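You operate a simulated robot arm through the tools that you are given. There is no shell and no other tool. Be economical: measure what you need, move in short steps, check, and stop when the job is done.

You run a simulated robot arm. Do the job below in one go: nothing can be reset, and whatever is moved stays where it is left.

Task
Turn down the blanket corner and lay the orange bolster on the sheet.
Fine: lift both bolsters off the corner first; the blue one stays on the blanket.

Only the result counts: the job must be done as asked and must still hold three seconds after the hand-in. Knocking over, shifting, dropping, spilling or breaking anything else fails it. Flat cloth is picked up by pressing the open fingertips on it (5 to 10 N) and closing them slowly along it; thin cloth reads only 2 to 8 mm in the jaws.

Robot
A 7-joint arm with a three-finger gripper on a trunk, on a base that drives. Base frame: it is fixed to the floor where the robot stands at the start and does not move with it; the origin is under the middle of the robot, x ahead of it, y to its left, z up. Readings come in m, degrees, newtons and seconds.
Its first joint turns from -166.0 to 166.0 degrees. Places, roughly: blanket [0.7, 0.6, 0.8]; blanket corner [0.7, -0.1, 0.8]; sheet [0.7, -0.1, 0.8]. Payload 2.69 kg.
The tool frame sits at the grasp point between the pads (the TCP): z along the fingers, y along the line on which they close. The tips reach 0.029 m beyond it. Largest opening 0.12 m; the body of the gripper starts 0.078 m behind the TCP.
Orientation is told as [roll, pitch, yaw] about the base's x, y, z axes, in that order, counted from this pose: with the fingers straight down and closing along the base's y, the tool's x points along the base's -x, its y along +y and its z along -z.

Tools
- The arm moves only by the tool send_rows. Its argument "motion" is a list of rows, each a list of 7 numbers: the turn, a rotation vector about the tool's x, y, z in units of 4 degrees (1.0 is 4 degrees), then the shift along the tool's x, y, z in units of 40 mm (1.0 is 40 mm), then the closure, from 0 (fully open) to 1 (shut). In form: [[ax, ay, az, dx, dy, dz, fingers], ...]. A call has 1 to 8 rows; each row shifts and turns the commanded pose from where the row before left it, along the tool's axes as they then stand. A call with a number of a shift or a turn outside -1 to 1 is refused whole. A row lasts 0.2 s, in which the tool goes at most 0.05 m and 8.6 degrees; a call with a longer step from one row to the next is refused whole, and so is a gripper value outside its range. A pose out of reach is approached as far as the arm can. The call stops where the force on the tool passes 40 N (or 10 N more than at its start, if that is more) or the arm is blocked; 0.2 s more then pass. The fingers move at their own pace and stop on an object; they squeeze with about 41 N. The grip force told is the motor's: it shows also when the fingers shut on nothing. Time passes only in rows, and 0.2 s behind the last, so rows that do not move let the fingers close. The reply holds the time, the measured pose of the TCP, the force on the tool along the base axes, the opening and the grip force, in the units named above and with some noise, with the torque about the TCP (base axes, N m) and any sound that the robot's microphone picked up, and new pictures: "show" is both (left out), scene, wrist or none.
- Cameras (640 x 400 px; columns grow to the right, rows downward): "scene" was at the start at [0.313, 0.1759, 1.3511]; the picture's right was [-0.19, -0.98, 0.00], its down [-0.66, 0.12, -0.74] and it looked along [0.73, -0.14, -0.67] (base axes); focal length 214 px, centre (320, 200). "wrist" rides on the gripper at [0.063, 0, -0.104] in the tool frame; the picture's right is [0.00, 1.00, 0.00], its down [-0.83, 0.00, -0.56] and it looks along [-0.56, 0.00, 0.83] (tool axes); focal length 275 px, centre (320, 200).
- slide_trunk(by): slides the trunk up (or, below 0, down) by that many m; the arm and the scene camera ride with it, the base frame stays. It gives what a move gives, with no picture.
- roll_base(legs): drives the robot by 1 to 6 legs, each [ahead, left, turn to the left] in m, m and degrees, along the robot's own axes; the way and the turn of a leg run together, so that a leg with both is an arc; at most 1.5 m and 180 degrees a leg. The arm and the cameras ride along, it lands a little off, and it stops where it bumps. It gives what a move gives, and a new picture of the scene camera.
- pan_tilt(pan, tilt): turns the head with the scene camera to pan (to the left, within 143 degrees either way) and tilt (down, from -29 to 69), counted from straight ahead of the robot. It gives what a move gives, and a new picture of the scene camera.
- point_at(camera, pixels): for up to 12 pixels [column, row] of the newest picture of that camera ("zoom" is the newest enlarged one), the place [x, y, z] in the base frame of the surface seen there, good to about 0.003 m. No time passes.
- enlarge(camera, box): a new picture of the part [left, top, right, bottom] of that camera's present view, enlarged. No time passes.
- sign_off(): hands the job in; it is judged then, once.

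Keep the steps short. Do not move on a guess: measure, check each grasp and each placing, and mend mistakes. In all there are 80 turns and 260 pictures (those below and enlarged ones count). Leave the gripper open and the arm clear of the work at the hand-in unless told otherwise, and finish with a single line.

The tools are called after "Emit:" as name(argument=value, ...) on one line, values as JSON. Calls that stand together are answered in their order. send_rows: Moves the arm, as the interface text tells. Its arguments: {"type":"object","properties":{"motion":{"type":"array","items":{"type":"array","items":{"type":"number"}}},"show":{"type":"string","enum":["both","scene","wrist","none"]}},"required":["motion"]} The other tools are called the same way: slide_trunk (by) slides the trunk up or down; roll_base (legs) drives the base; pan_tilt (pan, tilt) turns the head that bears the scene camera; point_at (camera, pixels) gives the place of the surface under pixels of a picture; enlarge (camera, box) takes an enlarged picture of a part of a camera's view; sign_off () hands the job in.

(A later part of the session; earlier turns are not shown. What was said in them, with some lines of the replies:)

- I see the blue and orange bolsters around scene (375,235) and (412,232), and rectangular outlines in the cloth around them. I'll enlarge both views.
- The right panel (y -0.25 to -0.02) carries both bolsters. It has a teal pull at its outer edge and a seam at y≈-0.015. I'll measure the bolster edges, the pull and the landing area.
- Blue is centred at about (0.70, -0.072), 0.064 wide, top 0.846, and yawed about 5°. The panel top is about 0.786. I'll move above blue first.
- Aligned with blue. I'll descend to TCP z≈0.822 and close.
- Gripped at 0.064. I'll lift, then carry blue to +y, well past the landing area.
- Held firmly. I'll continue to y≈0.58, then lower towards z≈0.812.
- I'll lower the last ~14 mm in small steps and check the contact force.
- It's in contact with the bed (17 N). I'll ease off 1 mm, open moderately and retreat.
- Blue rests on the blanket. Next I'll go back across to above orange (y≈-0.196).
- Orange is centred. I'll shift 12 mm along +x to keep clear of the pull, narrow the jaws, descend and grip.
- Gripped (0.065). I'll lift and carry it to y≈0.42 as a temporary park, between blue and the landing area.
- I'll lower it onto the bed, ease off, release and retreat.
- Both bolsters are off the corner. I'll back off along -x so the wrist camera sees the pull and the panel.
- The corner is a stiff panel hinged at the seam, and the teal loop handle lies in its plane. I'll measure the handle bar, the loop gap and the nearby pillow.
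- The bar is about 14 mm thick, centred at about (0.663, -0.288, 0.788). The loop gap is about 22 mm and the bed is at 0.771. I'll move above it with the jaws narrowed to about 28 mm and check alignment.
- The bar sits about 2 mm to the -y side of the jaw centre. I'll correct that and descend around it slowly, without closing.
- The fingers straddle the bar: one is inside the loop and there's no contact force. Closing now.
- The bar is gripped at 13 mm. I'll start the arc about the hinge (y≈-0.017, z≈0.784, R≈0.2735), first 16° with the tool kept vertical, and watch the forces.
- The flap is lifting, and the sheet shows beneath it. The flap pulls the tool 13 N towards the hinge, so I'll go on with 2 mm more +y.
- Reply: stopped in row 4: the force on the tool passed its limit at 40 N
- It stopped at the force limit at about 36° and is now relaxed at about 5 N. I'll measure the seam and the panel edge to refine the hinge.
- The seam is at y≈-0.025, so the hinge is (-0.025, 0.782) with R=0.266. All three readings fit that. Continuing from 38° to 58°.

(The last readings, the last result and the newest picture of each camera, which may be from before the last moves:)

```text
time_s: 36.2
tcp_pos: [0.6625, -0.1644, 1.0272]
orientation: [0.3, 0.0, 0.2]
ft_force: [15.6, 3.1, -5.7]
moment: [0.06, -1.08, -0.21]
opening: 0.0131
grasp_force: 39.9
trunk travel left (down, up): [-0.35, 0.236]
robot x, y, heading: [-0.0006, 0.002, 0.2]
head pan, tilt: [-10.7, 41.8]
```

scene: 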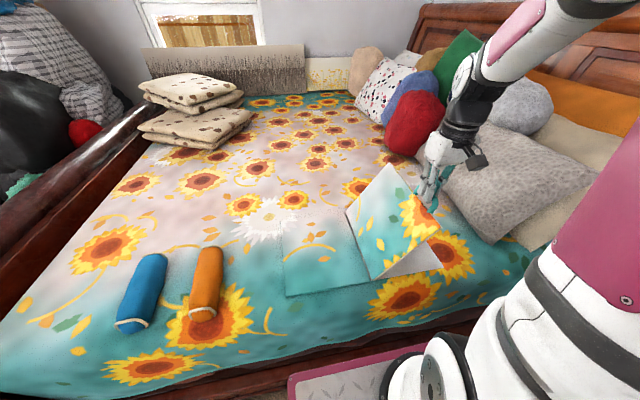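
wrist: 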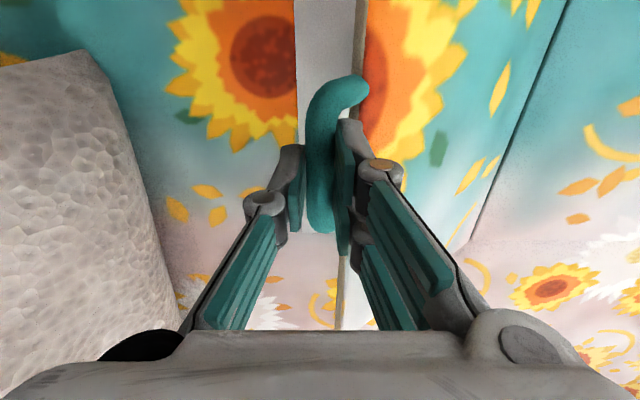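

At 58°, and the radius holds. There's a 15 N side force along +x, so I'll let the tool drift about 3 mm that way while going on to 78°.

Emit:
send_rows(motion=[[0, 0, 0, -0.05, 0.507, -0.281, 1], [0, 0, 0, -0.03, 0.53, -0.236, 1], [0, 0, 0, -0.02, 0.548, -0.189, 1], [0, 0, 0, -0.01, 0.563, -0.14, 1]])

```text
time_s: 37.2
tcp_pos: [0.6626, -0.0795, 1.0604]
orientation: [0.2, 0.4, 0.1]
ft_force: [-16.6, -3.5, 8.2]
moment: [-0.15, 0.4, -0.04]
opening: 0.0131
grasp_force: 39.4
trunk travel left (down, up): [-0.35, 0.236]
robot x, y, heading: [0.0029, 0.0001, -0.0]
head pan, tilt: [-10.7, 41.8]
```

scene: 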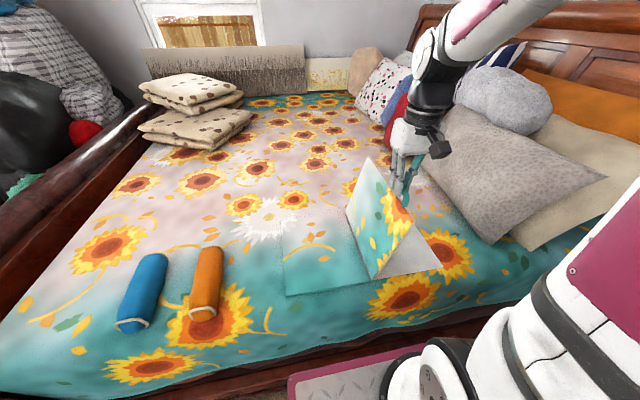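
wrist: 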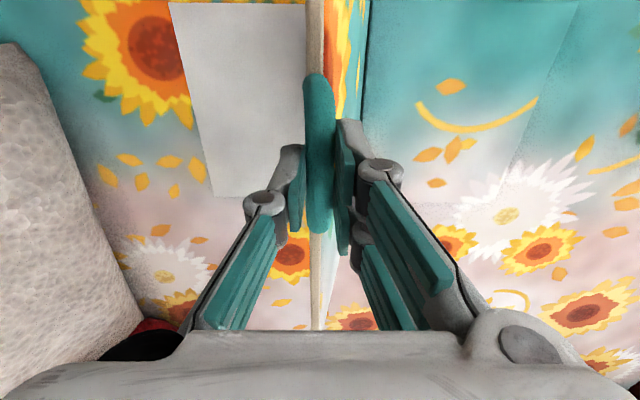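

At 78°. The side force has now flipped to -16 N, so I'll take that 3 mm back and go over the top to 98°.

Emit:
send_rows(motion=[[0, 0, 0, 0.06, 0.572, -0.094, 1], [0, 0, 0, 0.02, 0.578, -0.043, 1], [0, 0, 0, 0, 0.58, 0.007, 1], [0, 0, 0, 0, 0.577, 0.058, 1]])

```text
time_s: 38.2
tcp_pos: [0.662, 0.0137, 1.0652]
orientation: [0.3, -0.1, 0.2]
ft_force: [9.5, 0.5, 2.7]
moment: [-0.16, -0.18, -0.09]
opening: 0.013
grasp_force: 39.8
trunk travel left (down, up): [-0.35, 0.236]
robot x, y, heading: [0.0023, -0.0006, 0.1]
head pan, tilt: [-10.7, 41.8]
```

scene: 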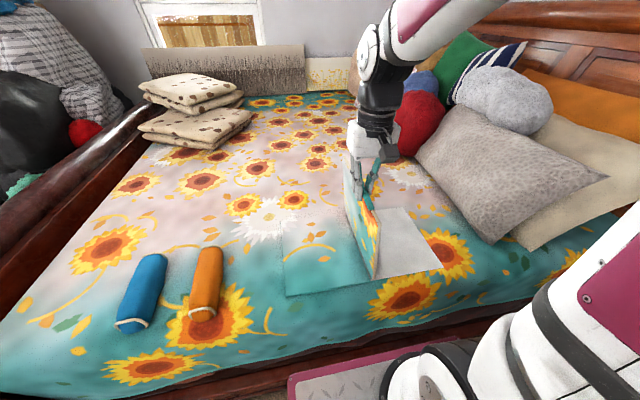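
wrist: 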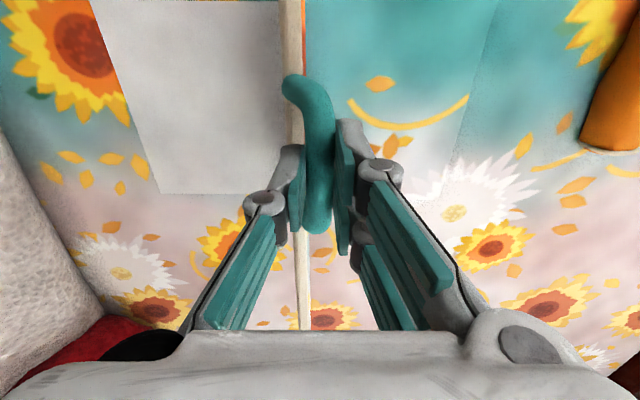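

At 98°, past upright with low forces. Continuing down the far side to 118°, then 138°.

Emit:
send_rows(motion=[[0, 0, 0, 0, 0.57, 0.109, 1], [0, 0, 0, 0, 0.558, 0.158, 1], [0, 0, 0, 0, 0.542, 0.206, 1], [0, 0, 0, 0, 0.522, 0.252, 1]], show="none")

Emit:
send_rows(motion=[[0, 0, 0, 0, 0.498, 0.297, 1], [0, 0, 0, 0, 0.471, 0.339, 1], [0, 0, 0, 0, 0.439, 0.379, 1], [0, 0, 0, 0, 0.404, 0.415, 1]])

```text
time_s: 39.2
tcp_pos: [0.6639, 0.1009, 1.0371]
orientation: [0.2, 0.2, 0.1]
ft_force: [2.7, -0.6, -1.4]
moment: [-0.07, 0.26, -0.12]
opening: 0.0131
grasp_force: 39.3
trunk travel left (down, up): [-0.35, 0.236]
robot x, y, heading: [0.0014, -0.0025, -0.2]
head pan, tilt: [-10.7, 41.8]
```

```text
time_s: 40.2
tcp_pos: [0.6639, 0.1751, 0.9785]
orientation: [0.4, 0.2, 0.1]
ft_force: [2.6, 0.0, -0.2]
moment: [-0.01, 0.35, -0.12]
opening: 0.0126
grasp_force: 39.3
trunk travel left (down, up): [-0.35, 0.236]
robot x, y, heading: [-0.0028, -0.0023, 0.0]
head pan, tilt: [-10.7, 41.8]
```

scene: 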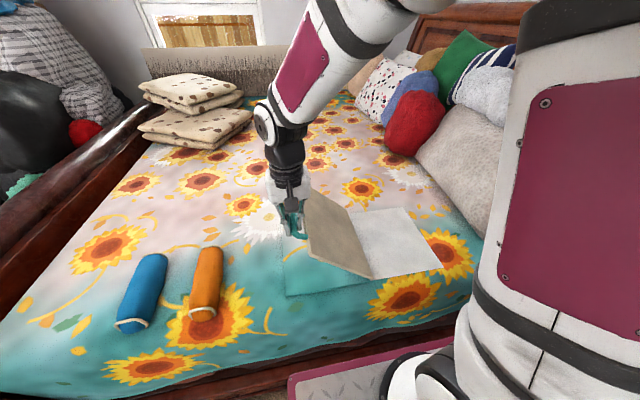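
wrist: 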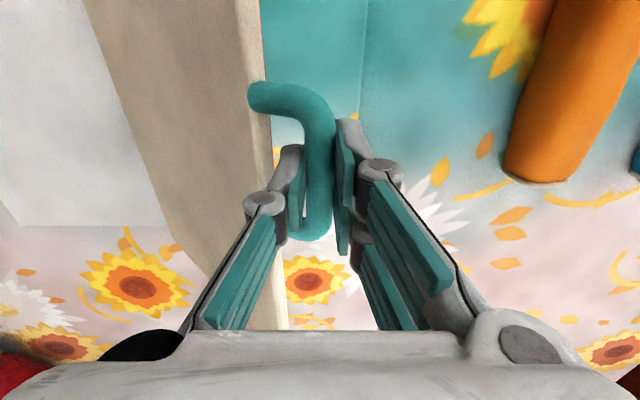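

At 138° with low forces. Continuing to 168°.

Emit:
send_rows(motion=[[0, 0, 0, 0, 0.367, 0.449, 1], [0, 0, 0, 0, 0.327, 0.479, 1], [0, 0, 0, 0, 0.284, 0.506, 1], [0, 0, 0, 0, 0.239, 0.528, 1], [0, 0, 0, 0, 0.192, 0.547, 1], [0, 0, 0, 0, 0.143, 0.562, 1]])

```text
time_s: 41.6
tcp_pos: [0.6633, 0.2384, 0.8571]
orientation: [0.3, 0.2, 0.3]
ft_force: [-3.6, 14.5, 3.1]
moment: [0.14, 0.65, -0.26]
opening: 0.0127
grasp_force: 39.6
trunk travel left (down, up): [-0.35, 0.236]
robot x, y, heading: [0.0015, 0.0032, 0.1]
head pan, tilt: [-10.7, 41.8]
```

scene: 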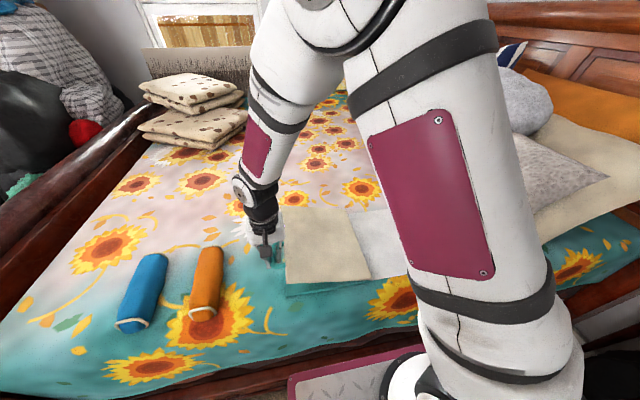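
wrist: 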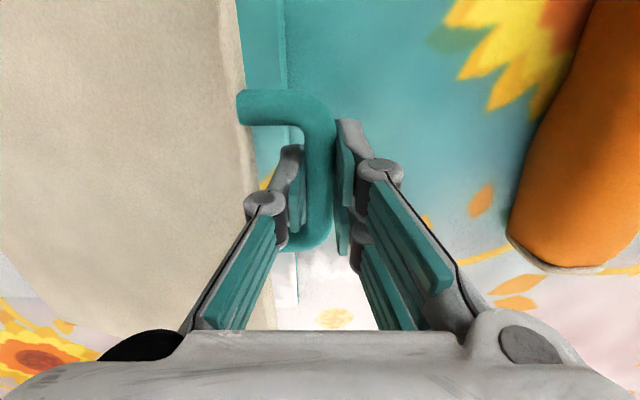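

At 168°, with a slight outward push of 14 N. I'll lower in small steps with 2 mm extra +y.

Emit:
send_rows(motion=[[0, 0, 0, 0, 0.07, 0.25, 1], [0, 0, 0, 0, 0.06, 0.25, 1], [0, 0, 0, 0, 0.04, 0.25, 1], [0, 0, 0, 0, 0.02, 0.2, 1]])

Emit:
enlarge(camera="scene", box=[230, 190, 390, 300])

```text
time_s: 42.6
tcp_pos: [0.6628, 0.2453, 0.8192]
orientation: [0.4, -0.1, 0.1]
ft_force: [4.8, 20.0, 1.5]
moment: [0.19, 0.07, -0.31]
opening: 0.0128
grasp_force: 39.0
trunk travel left (down, up): [-0.35, 0.236]
robot x, y, heading: [0.0037, -0.0006, 0.3]
head pan, tilt: [-10.7, 41.8]
```

scene: 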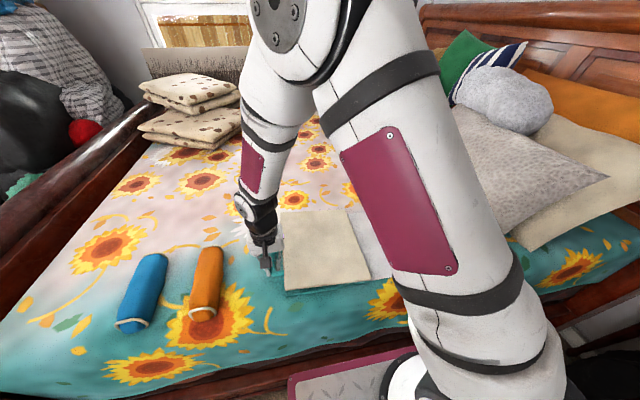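
wrist: 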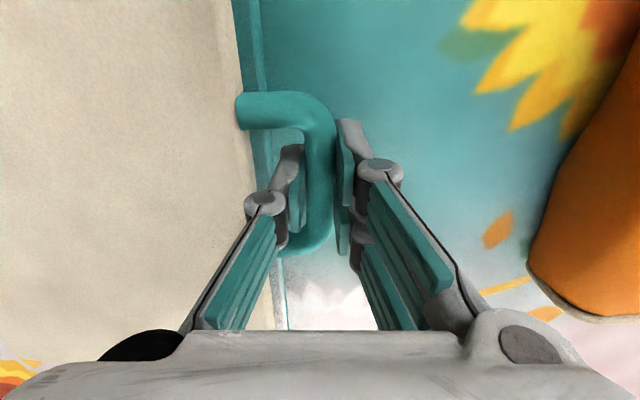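

```text
3.64 times, centred on (310, 245) of scene
```

zoom: 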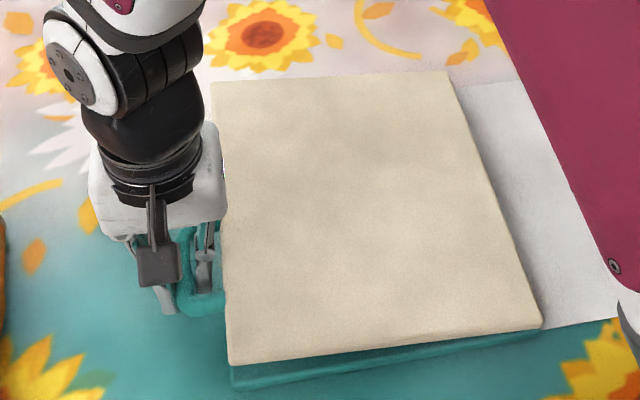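

Nearly flat. I'll relieve the outward push with +3 mm y and lower a bit more until there's contact.

Emit:
send_rows(motion=[[0, 0, 0, 0, 0.07, 0.06, 1], [0, 0, 0, 0, 0, 0.08, 1], [0, 0, 0, 0, 0, 0.08, 1], [0, 0, 0, 0, 0, 0, 1]], show="none")

Emit:
point_at(camera="scene", pixels=[[290, 225], [290, 280], [325, 240], [355, 225], [365, 270], [340, 245]])

```text
time_s: 43.6
tcp_pos: [0.6624, 0.2448, 0.8089]
orientation: [0.3, 0.1, 0.0]
ft_force: [16.3, 3.5, 0.7]
moment: [0.0, -0.24, -0.19]
opening: 0.0125
grasp_force: 39.3
trunk travel left (down, up): [-0.35, 0.236]
robot x, y, heading: [-0.0018, -0.001, 0.2]
head pan, tilt: [-10.7, 41.8]
```

```text
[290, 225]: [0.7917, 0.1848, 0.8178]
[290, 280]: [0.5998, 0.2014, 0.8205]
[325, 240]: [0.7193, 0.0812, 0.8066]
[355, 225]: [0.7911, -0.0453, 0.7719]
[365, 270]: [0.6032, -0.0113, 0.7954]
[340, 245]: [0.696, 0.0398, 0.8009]
```

I'll take a fresh view to check the remaining slope.

Emit:
send_rows(motion=[[0, 0, 0, 0, 0, 0.05, 1], [0, 0, 0, 0, 0, 0.05, 1], [0, 0, 0, 0, 0, 0, 1]])

Emit:
point_at(camera="scene", pixels=[[290, 225], [290, 280], [325, 240], [300, 250], [365, 270], [340, 245]])

Emit:
point_at(camera="wrist", pixels=[[320, 120], [320, 150], [270, 105], [200, 100], [100, 100], [258, 130], [400, 50], [290, 250]])

```text
time_s: 44.4
tcp_pos: [0.6614, 0.2477, 0.8053]
orientation: [0.3, 0.1, 0.1]
ft_force: [26.3, -1.2, -1.5]
moment: [-0.02, -0.41, -0.24]
opening: 0.0129
grasp_force: 39.1
trunk travel left (down, up): [-0.35, 0.236]
robot x, y, heading: [0.0007, 0.0013, 0.0]
head pan, tilt: [-10.7, 41.8]
```

scene: 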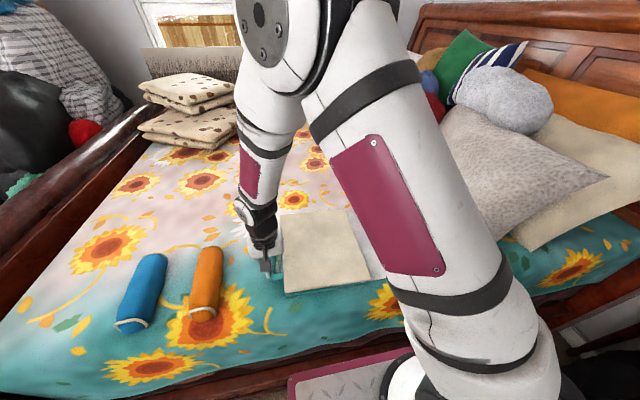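
wrist: 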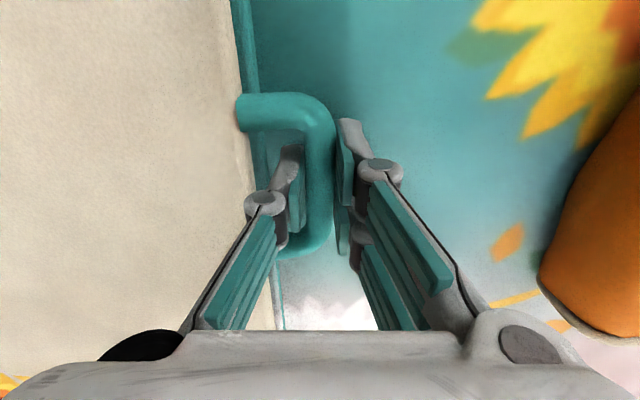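

```text
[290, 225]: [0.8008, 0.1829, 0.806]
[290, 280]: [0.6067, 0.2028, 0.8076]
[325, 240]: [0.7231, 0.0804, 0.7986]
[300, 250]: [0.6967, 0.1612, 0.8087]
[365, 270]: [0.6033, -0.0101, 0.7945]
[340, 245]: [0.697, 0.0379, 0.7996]
```

```text
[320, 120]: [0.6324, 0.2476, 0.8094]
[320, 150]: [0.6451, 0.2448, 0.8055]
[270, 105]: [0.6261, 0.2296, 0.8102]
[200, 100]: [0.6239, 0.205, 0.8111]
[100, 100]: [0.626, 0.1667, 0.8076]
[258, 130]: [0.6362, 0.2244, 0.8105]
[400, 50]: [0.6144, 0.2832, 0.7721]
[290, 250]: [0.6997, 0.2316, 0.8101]
```

The bar has slid up a little in the jaws, so the edge is only about 12 mm above rest. I'll relieve the x force, open just enough (~26 mm) to free the bar, and check.

Emit:
send_rows(motion=[[0, 0, 0, -0.06, 0, 0.03, 1], [0, 0, 0, -0.04, 0, 0.03, 1], [0, 0, 0, 0, 0, 0, 0.86], [0, 0, 0, 0, 0, 0, 0.8], [0, 0, 0, 0, 0, 0, 0.78], [0, 0, 0, 0, 0, 0, 0.78]])

Emit:
point_at(camera="scene", pixels=[[290, 225], [290, 280], [325, 240], [300, 250], [365, 270], [340, 245]])

```text
time_s: 45.8
tcp_pos: [0.6649, 0.2474, 0.8037]
orientation: [0.3, 0.2, 0.2]
ft_force: [-0.5, -0.4, 0.4]
moment: [0.02, -0.02, -0.02]
opening: 0.0263
grasp_force: 0.0
trunk travel left (down, up): [-0.35, 0.236]
robot x, y, heading: [-0.0014, -0.0028, -0.2]
head pan, tilt: [-10.7, 41.8]
```

scene: 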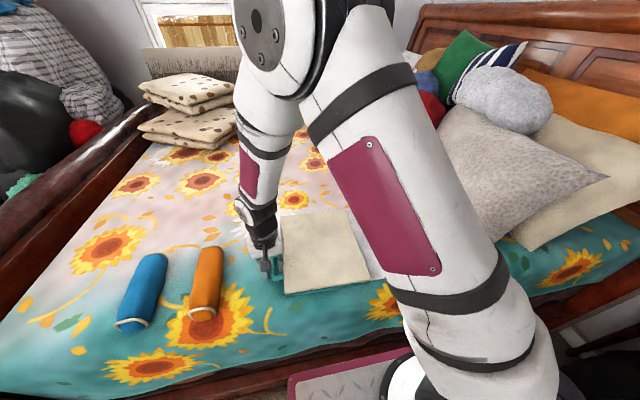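
wrist: 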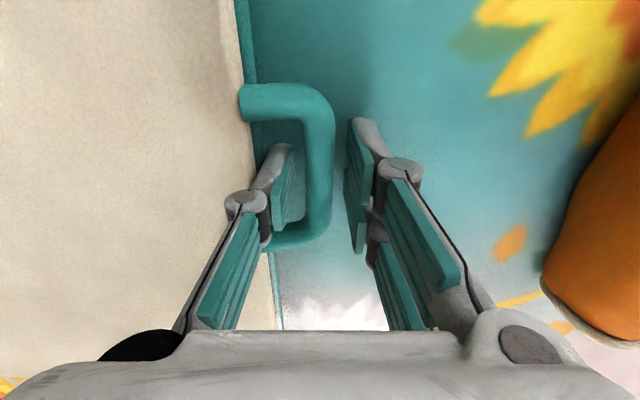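

```text
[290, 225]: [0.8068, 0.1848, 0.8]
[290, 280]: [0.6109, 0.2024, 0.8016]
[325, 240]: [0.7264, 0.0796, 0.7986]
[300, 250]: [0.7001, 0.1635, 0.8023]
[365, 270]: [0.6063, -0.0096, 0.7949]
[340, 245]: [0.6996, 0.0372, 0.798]
```

The flap has dropped almost flat (0.795 at the hinge, 0.80 at the edge) and there's no force. I'll retreat straight up, slowly at first.

Emit:
send_rows(motion=[[0, 0, 0, 0, 0, -0.2, 0.78], [0, 0, 0, 0, 0, -0.3, 0.78], [0, 0, 0, 0, 0, -0.5, 0.78], [0, 0, 0, 0, 0, -1, 0.78], [0, 0, 0, 0, 0, -1, 0.6]])

Emit:
point_at(camera="scene", pixels=[[290, 225], [290, 280], [325, 240], [300, 250], [365, 270], [340, 245]])

```text
time_s: 47.0
tcp_pos: [0.6658, 0.2448, 0.9251]
orientation: [0.4, 0.2, 0.1]
ft_force: [0.0, -0.4, 0.3]
moment: [-0.01, 0.0, -0.01]
opening: 0.048
grasp_force: 0.0
trunk travel left (down, up): [-0.35, 0.236]
robot x, y, heading: [-0.0034, -0.0013, 0.0]
head pan, tilt: [-10.7, 41.8]
```

scene: 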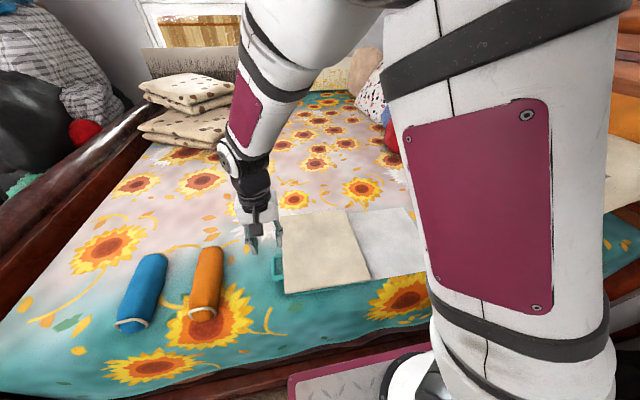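
wrist: 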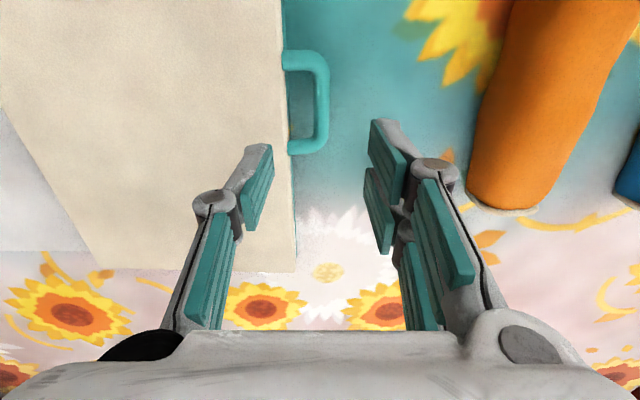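

```text
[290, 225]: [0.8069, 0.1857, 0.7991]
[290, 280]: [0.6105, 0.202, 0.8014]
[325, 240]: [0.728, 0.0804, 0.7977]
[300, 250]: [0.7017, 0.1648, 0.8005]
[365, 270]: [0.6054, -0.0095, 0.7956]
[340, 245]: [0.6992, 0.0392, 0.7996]
```

The flap lies flat and is folded over. Next I'll go above orange at (0.67, 0.42), yaw 4.8°.

Emit:
send_rows(motion=[[0, 0, 0, 0, 0.88, -0.3, 0.22], [0, 0, 0, 0, 0.88, -0.3, 0.22], [0, 0, 0, 0, 0.88, 0, 0.22], [0, 0, 0, 0, 0.88, 0, 0.22], [0, 0, -0.6, 0, 0.88, 0, 0.22], [0, 0, -0.6, 0, 0, 0, 0.22]])

```text
time_s: 48.4
tcp_pos: [0.666, 0.4226, 0.9496]
orientation: [0.3, 0.2, 4.8]
ft_force: [-0.1, 0.2, 0.2]
moment: [0.01, 0.0, -0.02]
opening: 0.0936
grasp_force: 0.0
trunk travel left (down, up): [-0.35, 0.236]
robot x, y, heading: [0.0013, 0.002, 0.1]
head pan, tilt: [-10.7, 41.8]
```

scene: 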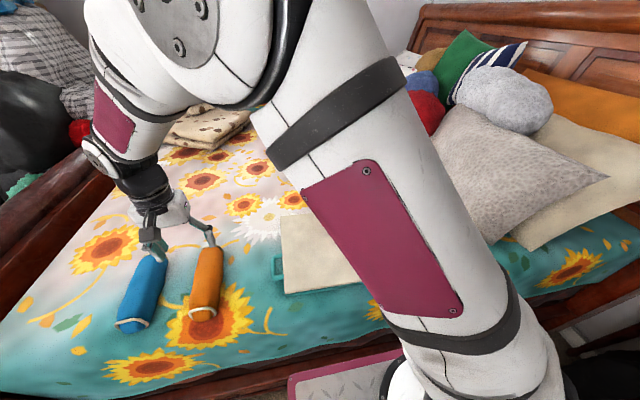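
wrist: 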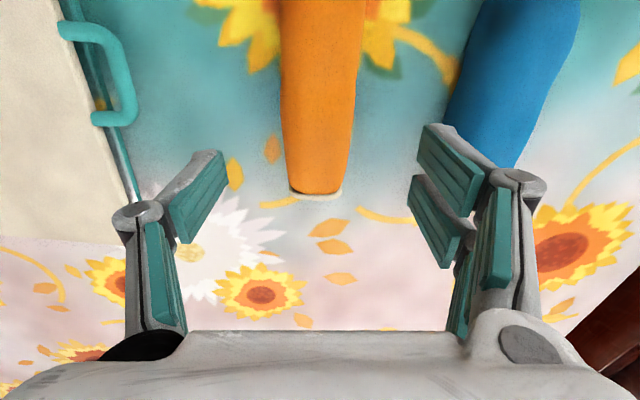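

Orange is centred. I'll descend to z≈0.814 and grip.

Emit:
send_rows(motion=[[0, 0, 0, 0, 0, 0.9, 0.22], [0, 0, 0, 0, 0, 0.9, 0.22], [0, 0, 0, 0, 0, 0.9, 0.22], [0, 0, 0, 0, 0, 0.68, 0.22], [0, 0, 0, 0, 0, 0, 0.22], [0, 0, 0, 0, 0, 0, 1], [0, 0, 0, 0, 0, 0, 1], [0, 0, 0, 0, 0, 0, 1]], show="none")

Emit:
send_rows(motion=[[0, 0, 0, 0, 0, -0.5, 1], [0, 0, 0, 0, 0, -1, 1], [0, 0, 0, 0, 0, -1, 1], [0, 0, 0, 0, -0.5, -1, 1], [0, 0, 0, 0, -1, 0, 1], [0, 0, 0, 0, -1, 0, 1], [0, 0, 0, 0, -1, 0, 1], [0, 0, 0, 0, -1, 0, 1]], show="scene")

```text
time_s: 50.2
tcp_pos: [0.6657, 0.4216, 0.8144]
orientation: [0.5, 0.1, 4.9]
ft_force: [0.8, 0.5, 4.4]
moment: [-0.11, 0.02, 0.01]
opening: 0.0649
grasp_force: 41.1
trunk travel left (down, up): [-0.35, 0.236]
robot x, y, heading: [-0.001, 0.0018, -0.5]
head pan, tilt: [-10.7, 41.8]
```

```text
time_s: 52.0
tcp_pos: [0.682, 0.2439, 0.9534]
orientation: [0.3, 0.0, 5.0]
ft_force: [0.2, 0.7, -1.5]
moment: [-0.04, -0.01, -0.01]
opening: 0.0647
grasp_force: 41.0
trunk travel left (down, up): [-0.35, 0.236]
robot x, y, heading: [-0.0009, 0.0001, 0.0]
head pan, tilt: [-10.7, 41.8]
```

scene: 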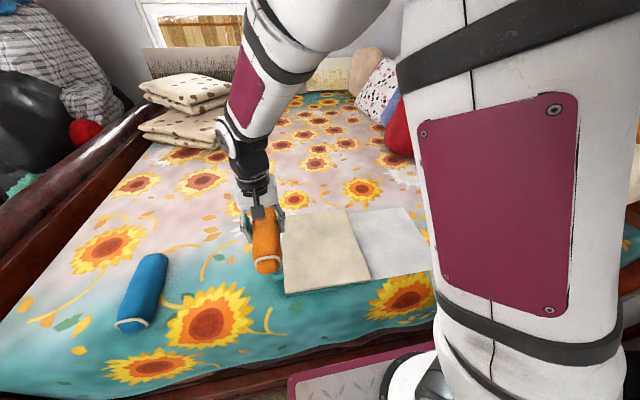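

Held. I'll carry it to above the sheet centre (0.73, -0.14).

Emit:
send_rows(motion=[[0, 0, 0, 0, -1, 0, 1], [0, 0, 0, 0, -1, 0, 1], [0, 0, 0, 0, -1, 0, 1], [0, 0, 0, 0, -1, 0, 1], [0, 0, 0, 0, -1, 0, 1], [0, 0, 0, 0, -1, 0, 1], [0, 0, 0, 0, -1, 0, 1], [0, 0, 0, 0, -1, 0, 1]], show="none")

Emit:
send_rows(motion=[[0, 0, 0, -0.2, -0.9, 0, 1], [0, 0, 0, -0.2, -0.75, 0, 1], [0, 0, 0, 0, 0, 0.5, 1], [0, 0, 0, 0, 0, 0, 1]])

Emit:
point_at(camera="scene", pixels=[[425, 225], [400, 215], [375, 225], [420, 265], [375, 270], [395, 270]])

```text
time_s: 53.8
tcp_pos: [0.7076, -0.0752, 0.9503]
orientation: [0.3, 0.1, 5.0]
ft_force: [0.7, -0.2, -1.6]
moment: [-0.03, 0.0, 0.0]
opening: 0.065
grasp_force: 41.2
trunk travel left (down, up): [-0.35, 0.236]
robot x, y, heading: [0.0003, 0.0021, -0.1]
head pan, tilt: [-10.7, 41.8]
```

```text
time_s: 54.8
tcp_pos: [0.7303, -0.1404, 0.9286]
orientation: [0.3, 0.3, 4.8]
ft_force: [-0.1, -0.5, -0.9]
moment: [-0.02, 0.0, -0.03]
opening: 0.0647
grasp_force: 41.0
trunk travel left (down, up): [-0.35, 0.236]
robot x, y, heading: [0.0025, -0.0007, -0.1]
head pan, tilt: [-10.7, 41.8]
```

scene: 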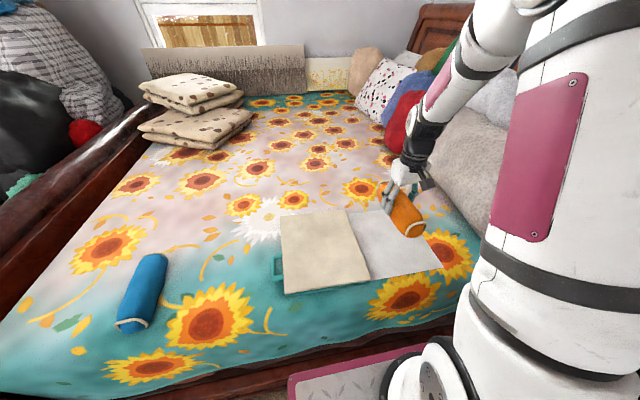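
wrist: 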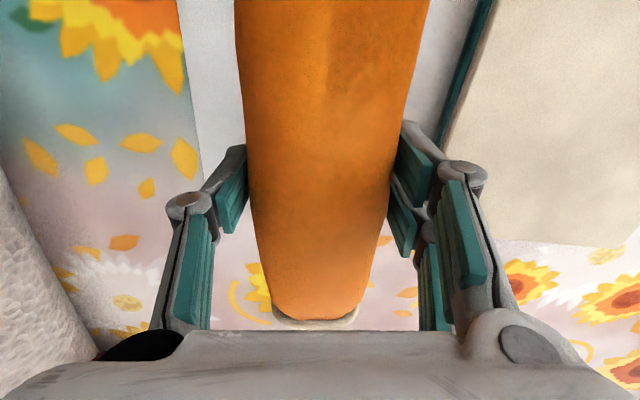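

```text
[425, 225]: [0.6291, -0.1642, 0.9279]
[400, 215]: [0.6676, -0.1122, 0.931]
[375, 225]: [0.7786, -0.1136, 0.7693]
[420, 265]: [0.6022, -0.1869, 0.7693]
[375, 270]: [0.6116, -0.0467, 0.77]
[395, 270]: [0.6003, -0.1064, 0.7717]
```

Centred over the sheet (z 0.770). I'll lower to z≈0.814, with small steps at the end.

Emit:
send_rows(motion=[[0, 0, 0, 0, 0, 0.9, 1], [0, 0, 0, 0, 0, 0.9, 1], [0, 0, 0, 0, 0, 0.6, 1], [0, 0, 0, 0, 0, 0.3, 1], [0, 0, 0, 0, 0, 0.15, 1], [0, 0, 0, 0, 0, 0, 1]], show="none")

```text
time_s: 56.2
tcp_pos: [0.7289, -0.1401, 0.8166]
orientation: [0.3, 0.3, 4.9]
ft_force: [0.5, 0.1, -0.2]
moment: [0.01, -0.01, 0.0]
opening: 0.0649
grasp_force: 41.4
trunk travel left (down, up): [-0.35, 0.236]
robot x, y, heading: [0.0004, 0.0002, -0.0]
head pan, tilt: [-10.7, 41.8]
```

Touch is just beginning. I'll lower another 2.5 mm, release to about 0.092 and retreat upward.

Emit:
send_rows(motion=[[0, 0, 0, 0, 0, 0.06, 1], [0, 0, 0, 0, 0, 0, 1], [0, 0, 0, 0, 0, 0, 0.4], [0, 0, 0, 0, 0, 0, 0.23], [0, 0, 0, 0, 0, -0.4, 0.23], [0, 0, 0, 0, 0, -0.8, 0.23], [0, 0, 0, 0, 0, -1, 0.23], [0, 0, 0, 0, 0, -1, 0.23]], show="none")

Emit:
send_rows(motion=[[0, 0, 0, 0.6, 0, -1, 0], [0, 0, 0, 0.6, 0, -1, 0], [0, 0, 0, 0.6, 0, -1, 0], [0, 0, 0, 0.6, 0, -1, 0], [0, 0, 0, 0.6, 0, -1, 0], [0, 0, 0, 0.6, 0, -1, 0], [0, 0, 0, 0.6, 0, -0.5, 0]])

Emit:
enlarge(camera="scene", box=[230, 170, 480, 320])

```text
time_s: 58.0
tcp_pos: [0.7292, -0.1405, 0.941]
orientation: [0.3, 0.2, 5.0]
ft_force: [0.4, -0.4, -0.9]
moment: [0.02, 0.03, -0.01]
opening: 0.0924
grasp_force: 0.2
trunk travel left (down, up): [-0.35, 0.236]
robot x, y, heading: [0.0038, 0.0011, 0.2]
head pan, tilt: [-10.7, 41.8]
```

```text
time_s: 59.6
tcp_pos: [0.5628, -0.157, 1.2011]
orientation: [0.4, 0.3, 5.0]
ft_force: [0.8, -0.8, -0.8]
moment: [0.0, 0.07, 0.03]
opening: 0.1197
grasp_force: 0.0
trunk travel left (down, up): [-0.35, 0.236]
robot x, y, heading: [-0.0005, 0.0019, -0.1]
head pan, tilt: [-10.7, 41.8]
```

scene: 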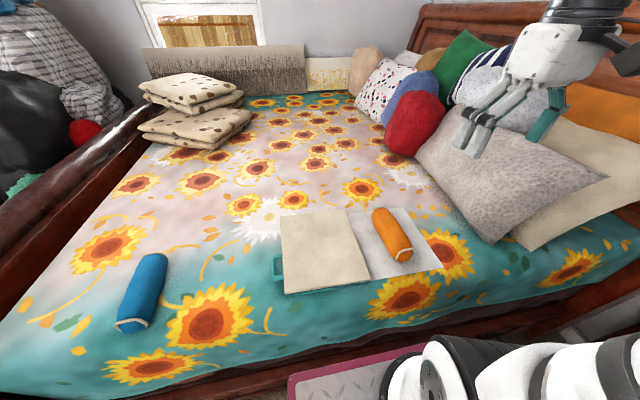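
wrist: 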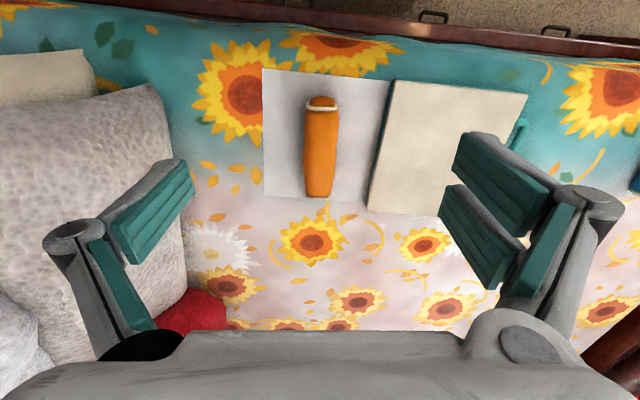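

```text
2.56 times, centred on (355, 245) of scene
```

zoom: 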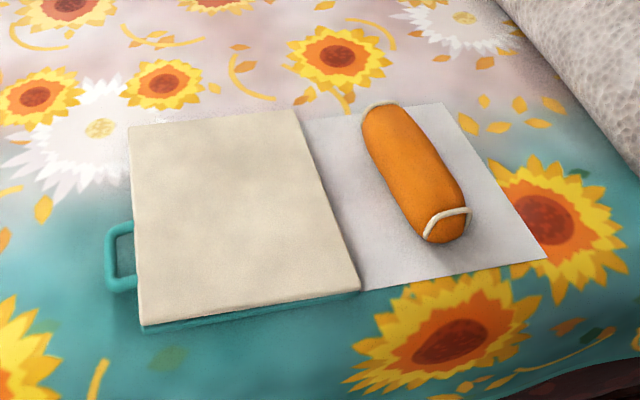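

The flap is flat and orange is on the sheet. Orange's far end looks close to the sheet's far edge, so I'll measure it.

Emit:
point_at(camera="wrist", pixels=[[318, 195], [322, 98], [321, 150], [264, 72], [266, 194], [345, 199], [300, 199], [365, 190]])

Emit:
enlarge(camera="wrist", box=[240, 50, 400, 230])

```text
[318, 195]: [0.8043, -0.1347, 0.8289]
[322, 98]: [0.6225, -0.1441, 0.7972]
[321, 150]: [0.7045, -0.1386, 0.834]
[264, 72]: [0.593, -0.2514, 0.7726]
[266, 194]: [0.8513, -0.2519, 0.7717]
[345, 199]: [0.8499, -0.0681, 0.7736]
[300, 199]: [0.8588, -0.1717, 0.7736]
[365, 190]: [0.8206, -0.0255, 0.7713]
```

```text
2.22 times, centred on (320, 140) of wrist
```

zoom: 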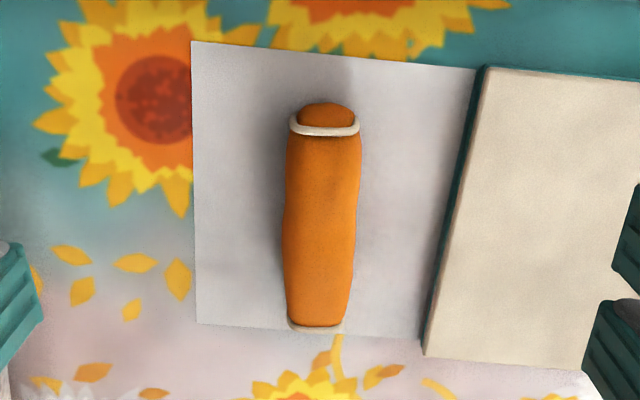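

Orange spans x 0.61–0.81 and the sheet 0.585–0.855, so it lies fully on the sheet. The flap is turned down flat, blue rests on the blanket, and the open gripper is clear. Handing in.

Emit:
sign_off()

```text
The job is handed in.
```

The blanket corner is turned down flat, the orange bolster lies fully on the sheet, and the blue bolster rests on the blanket; the job is handed in.
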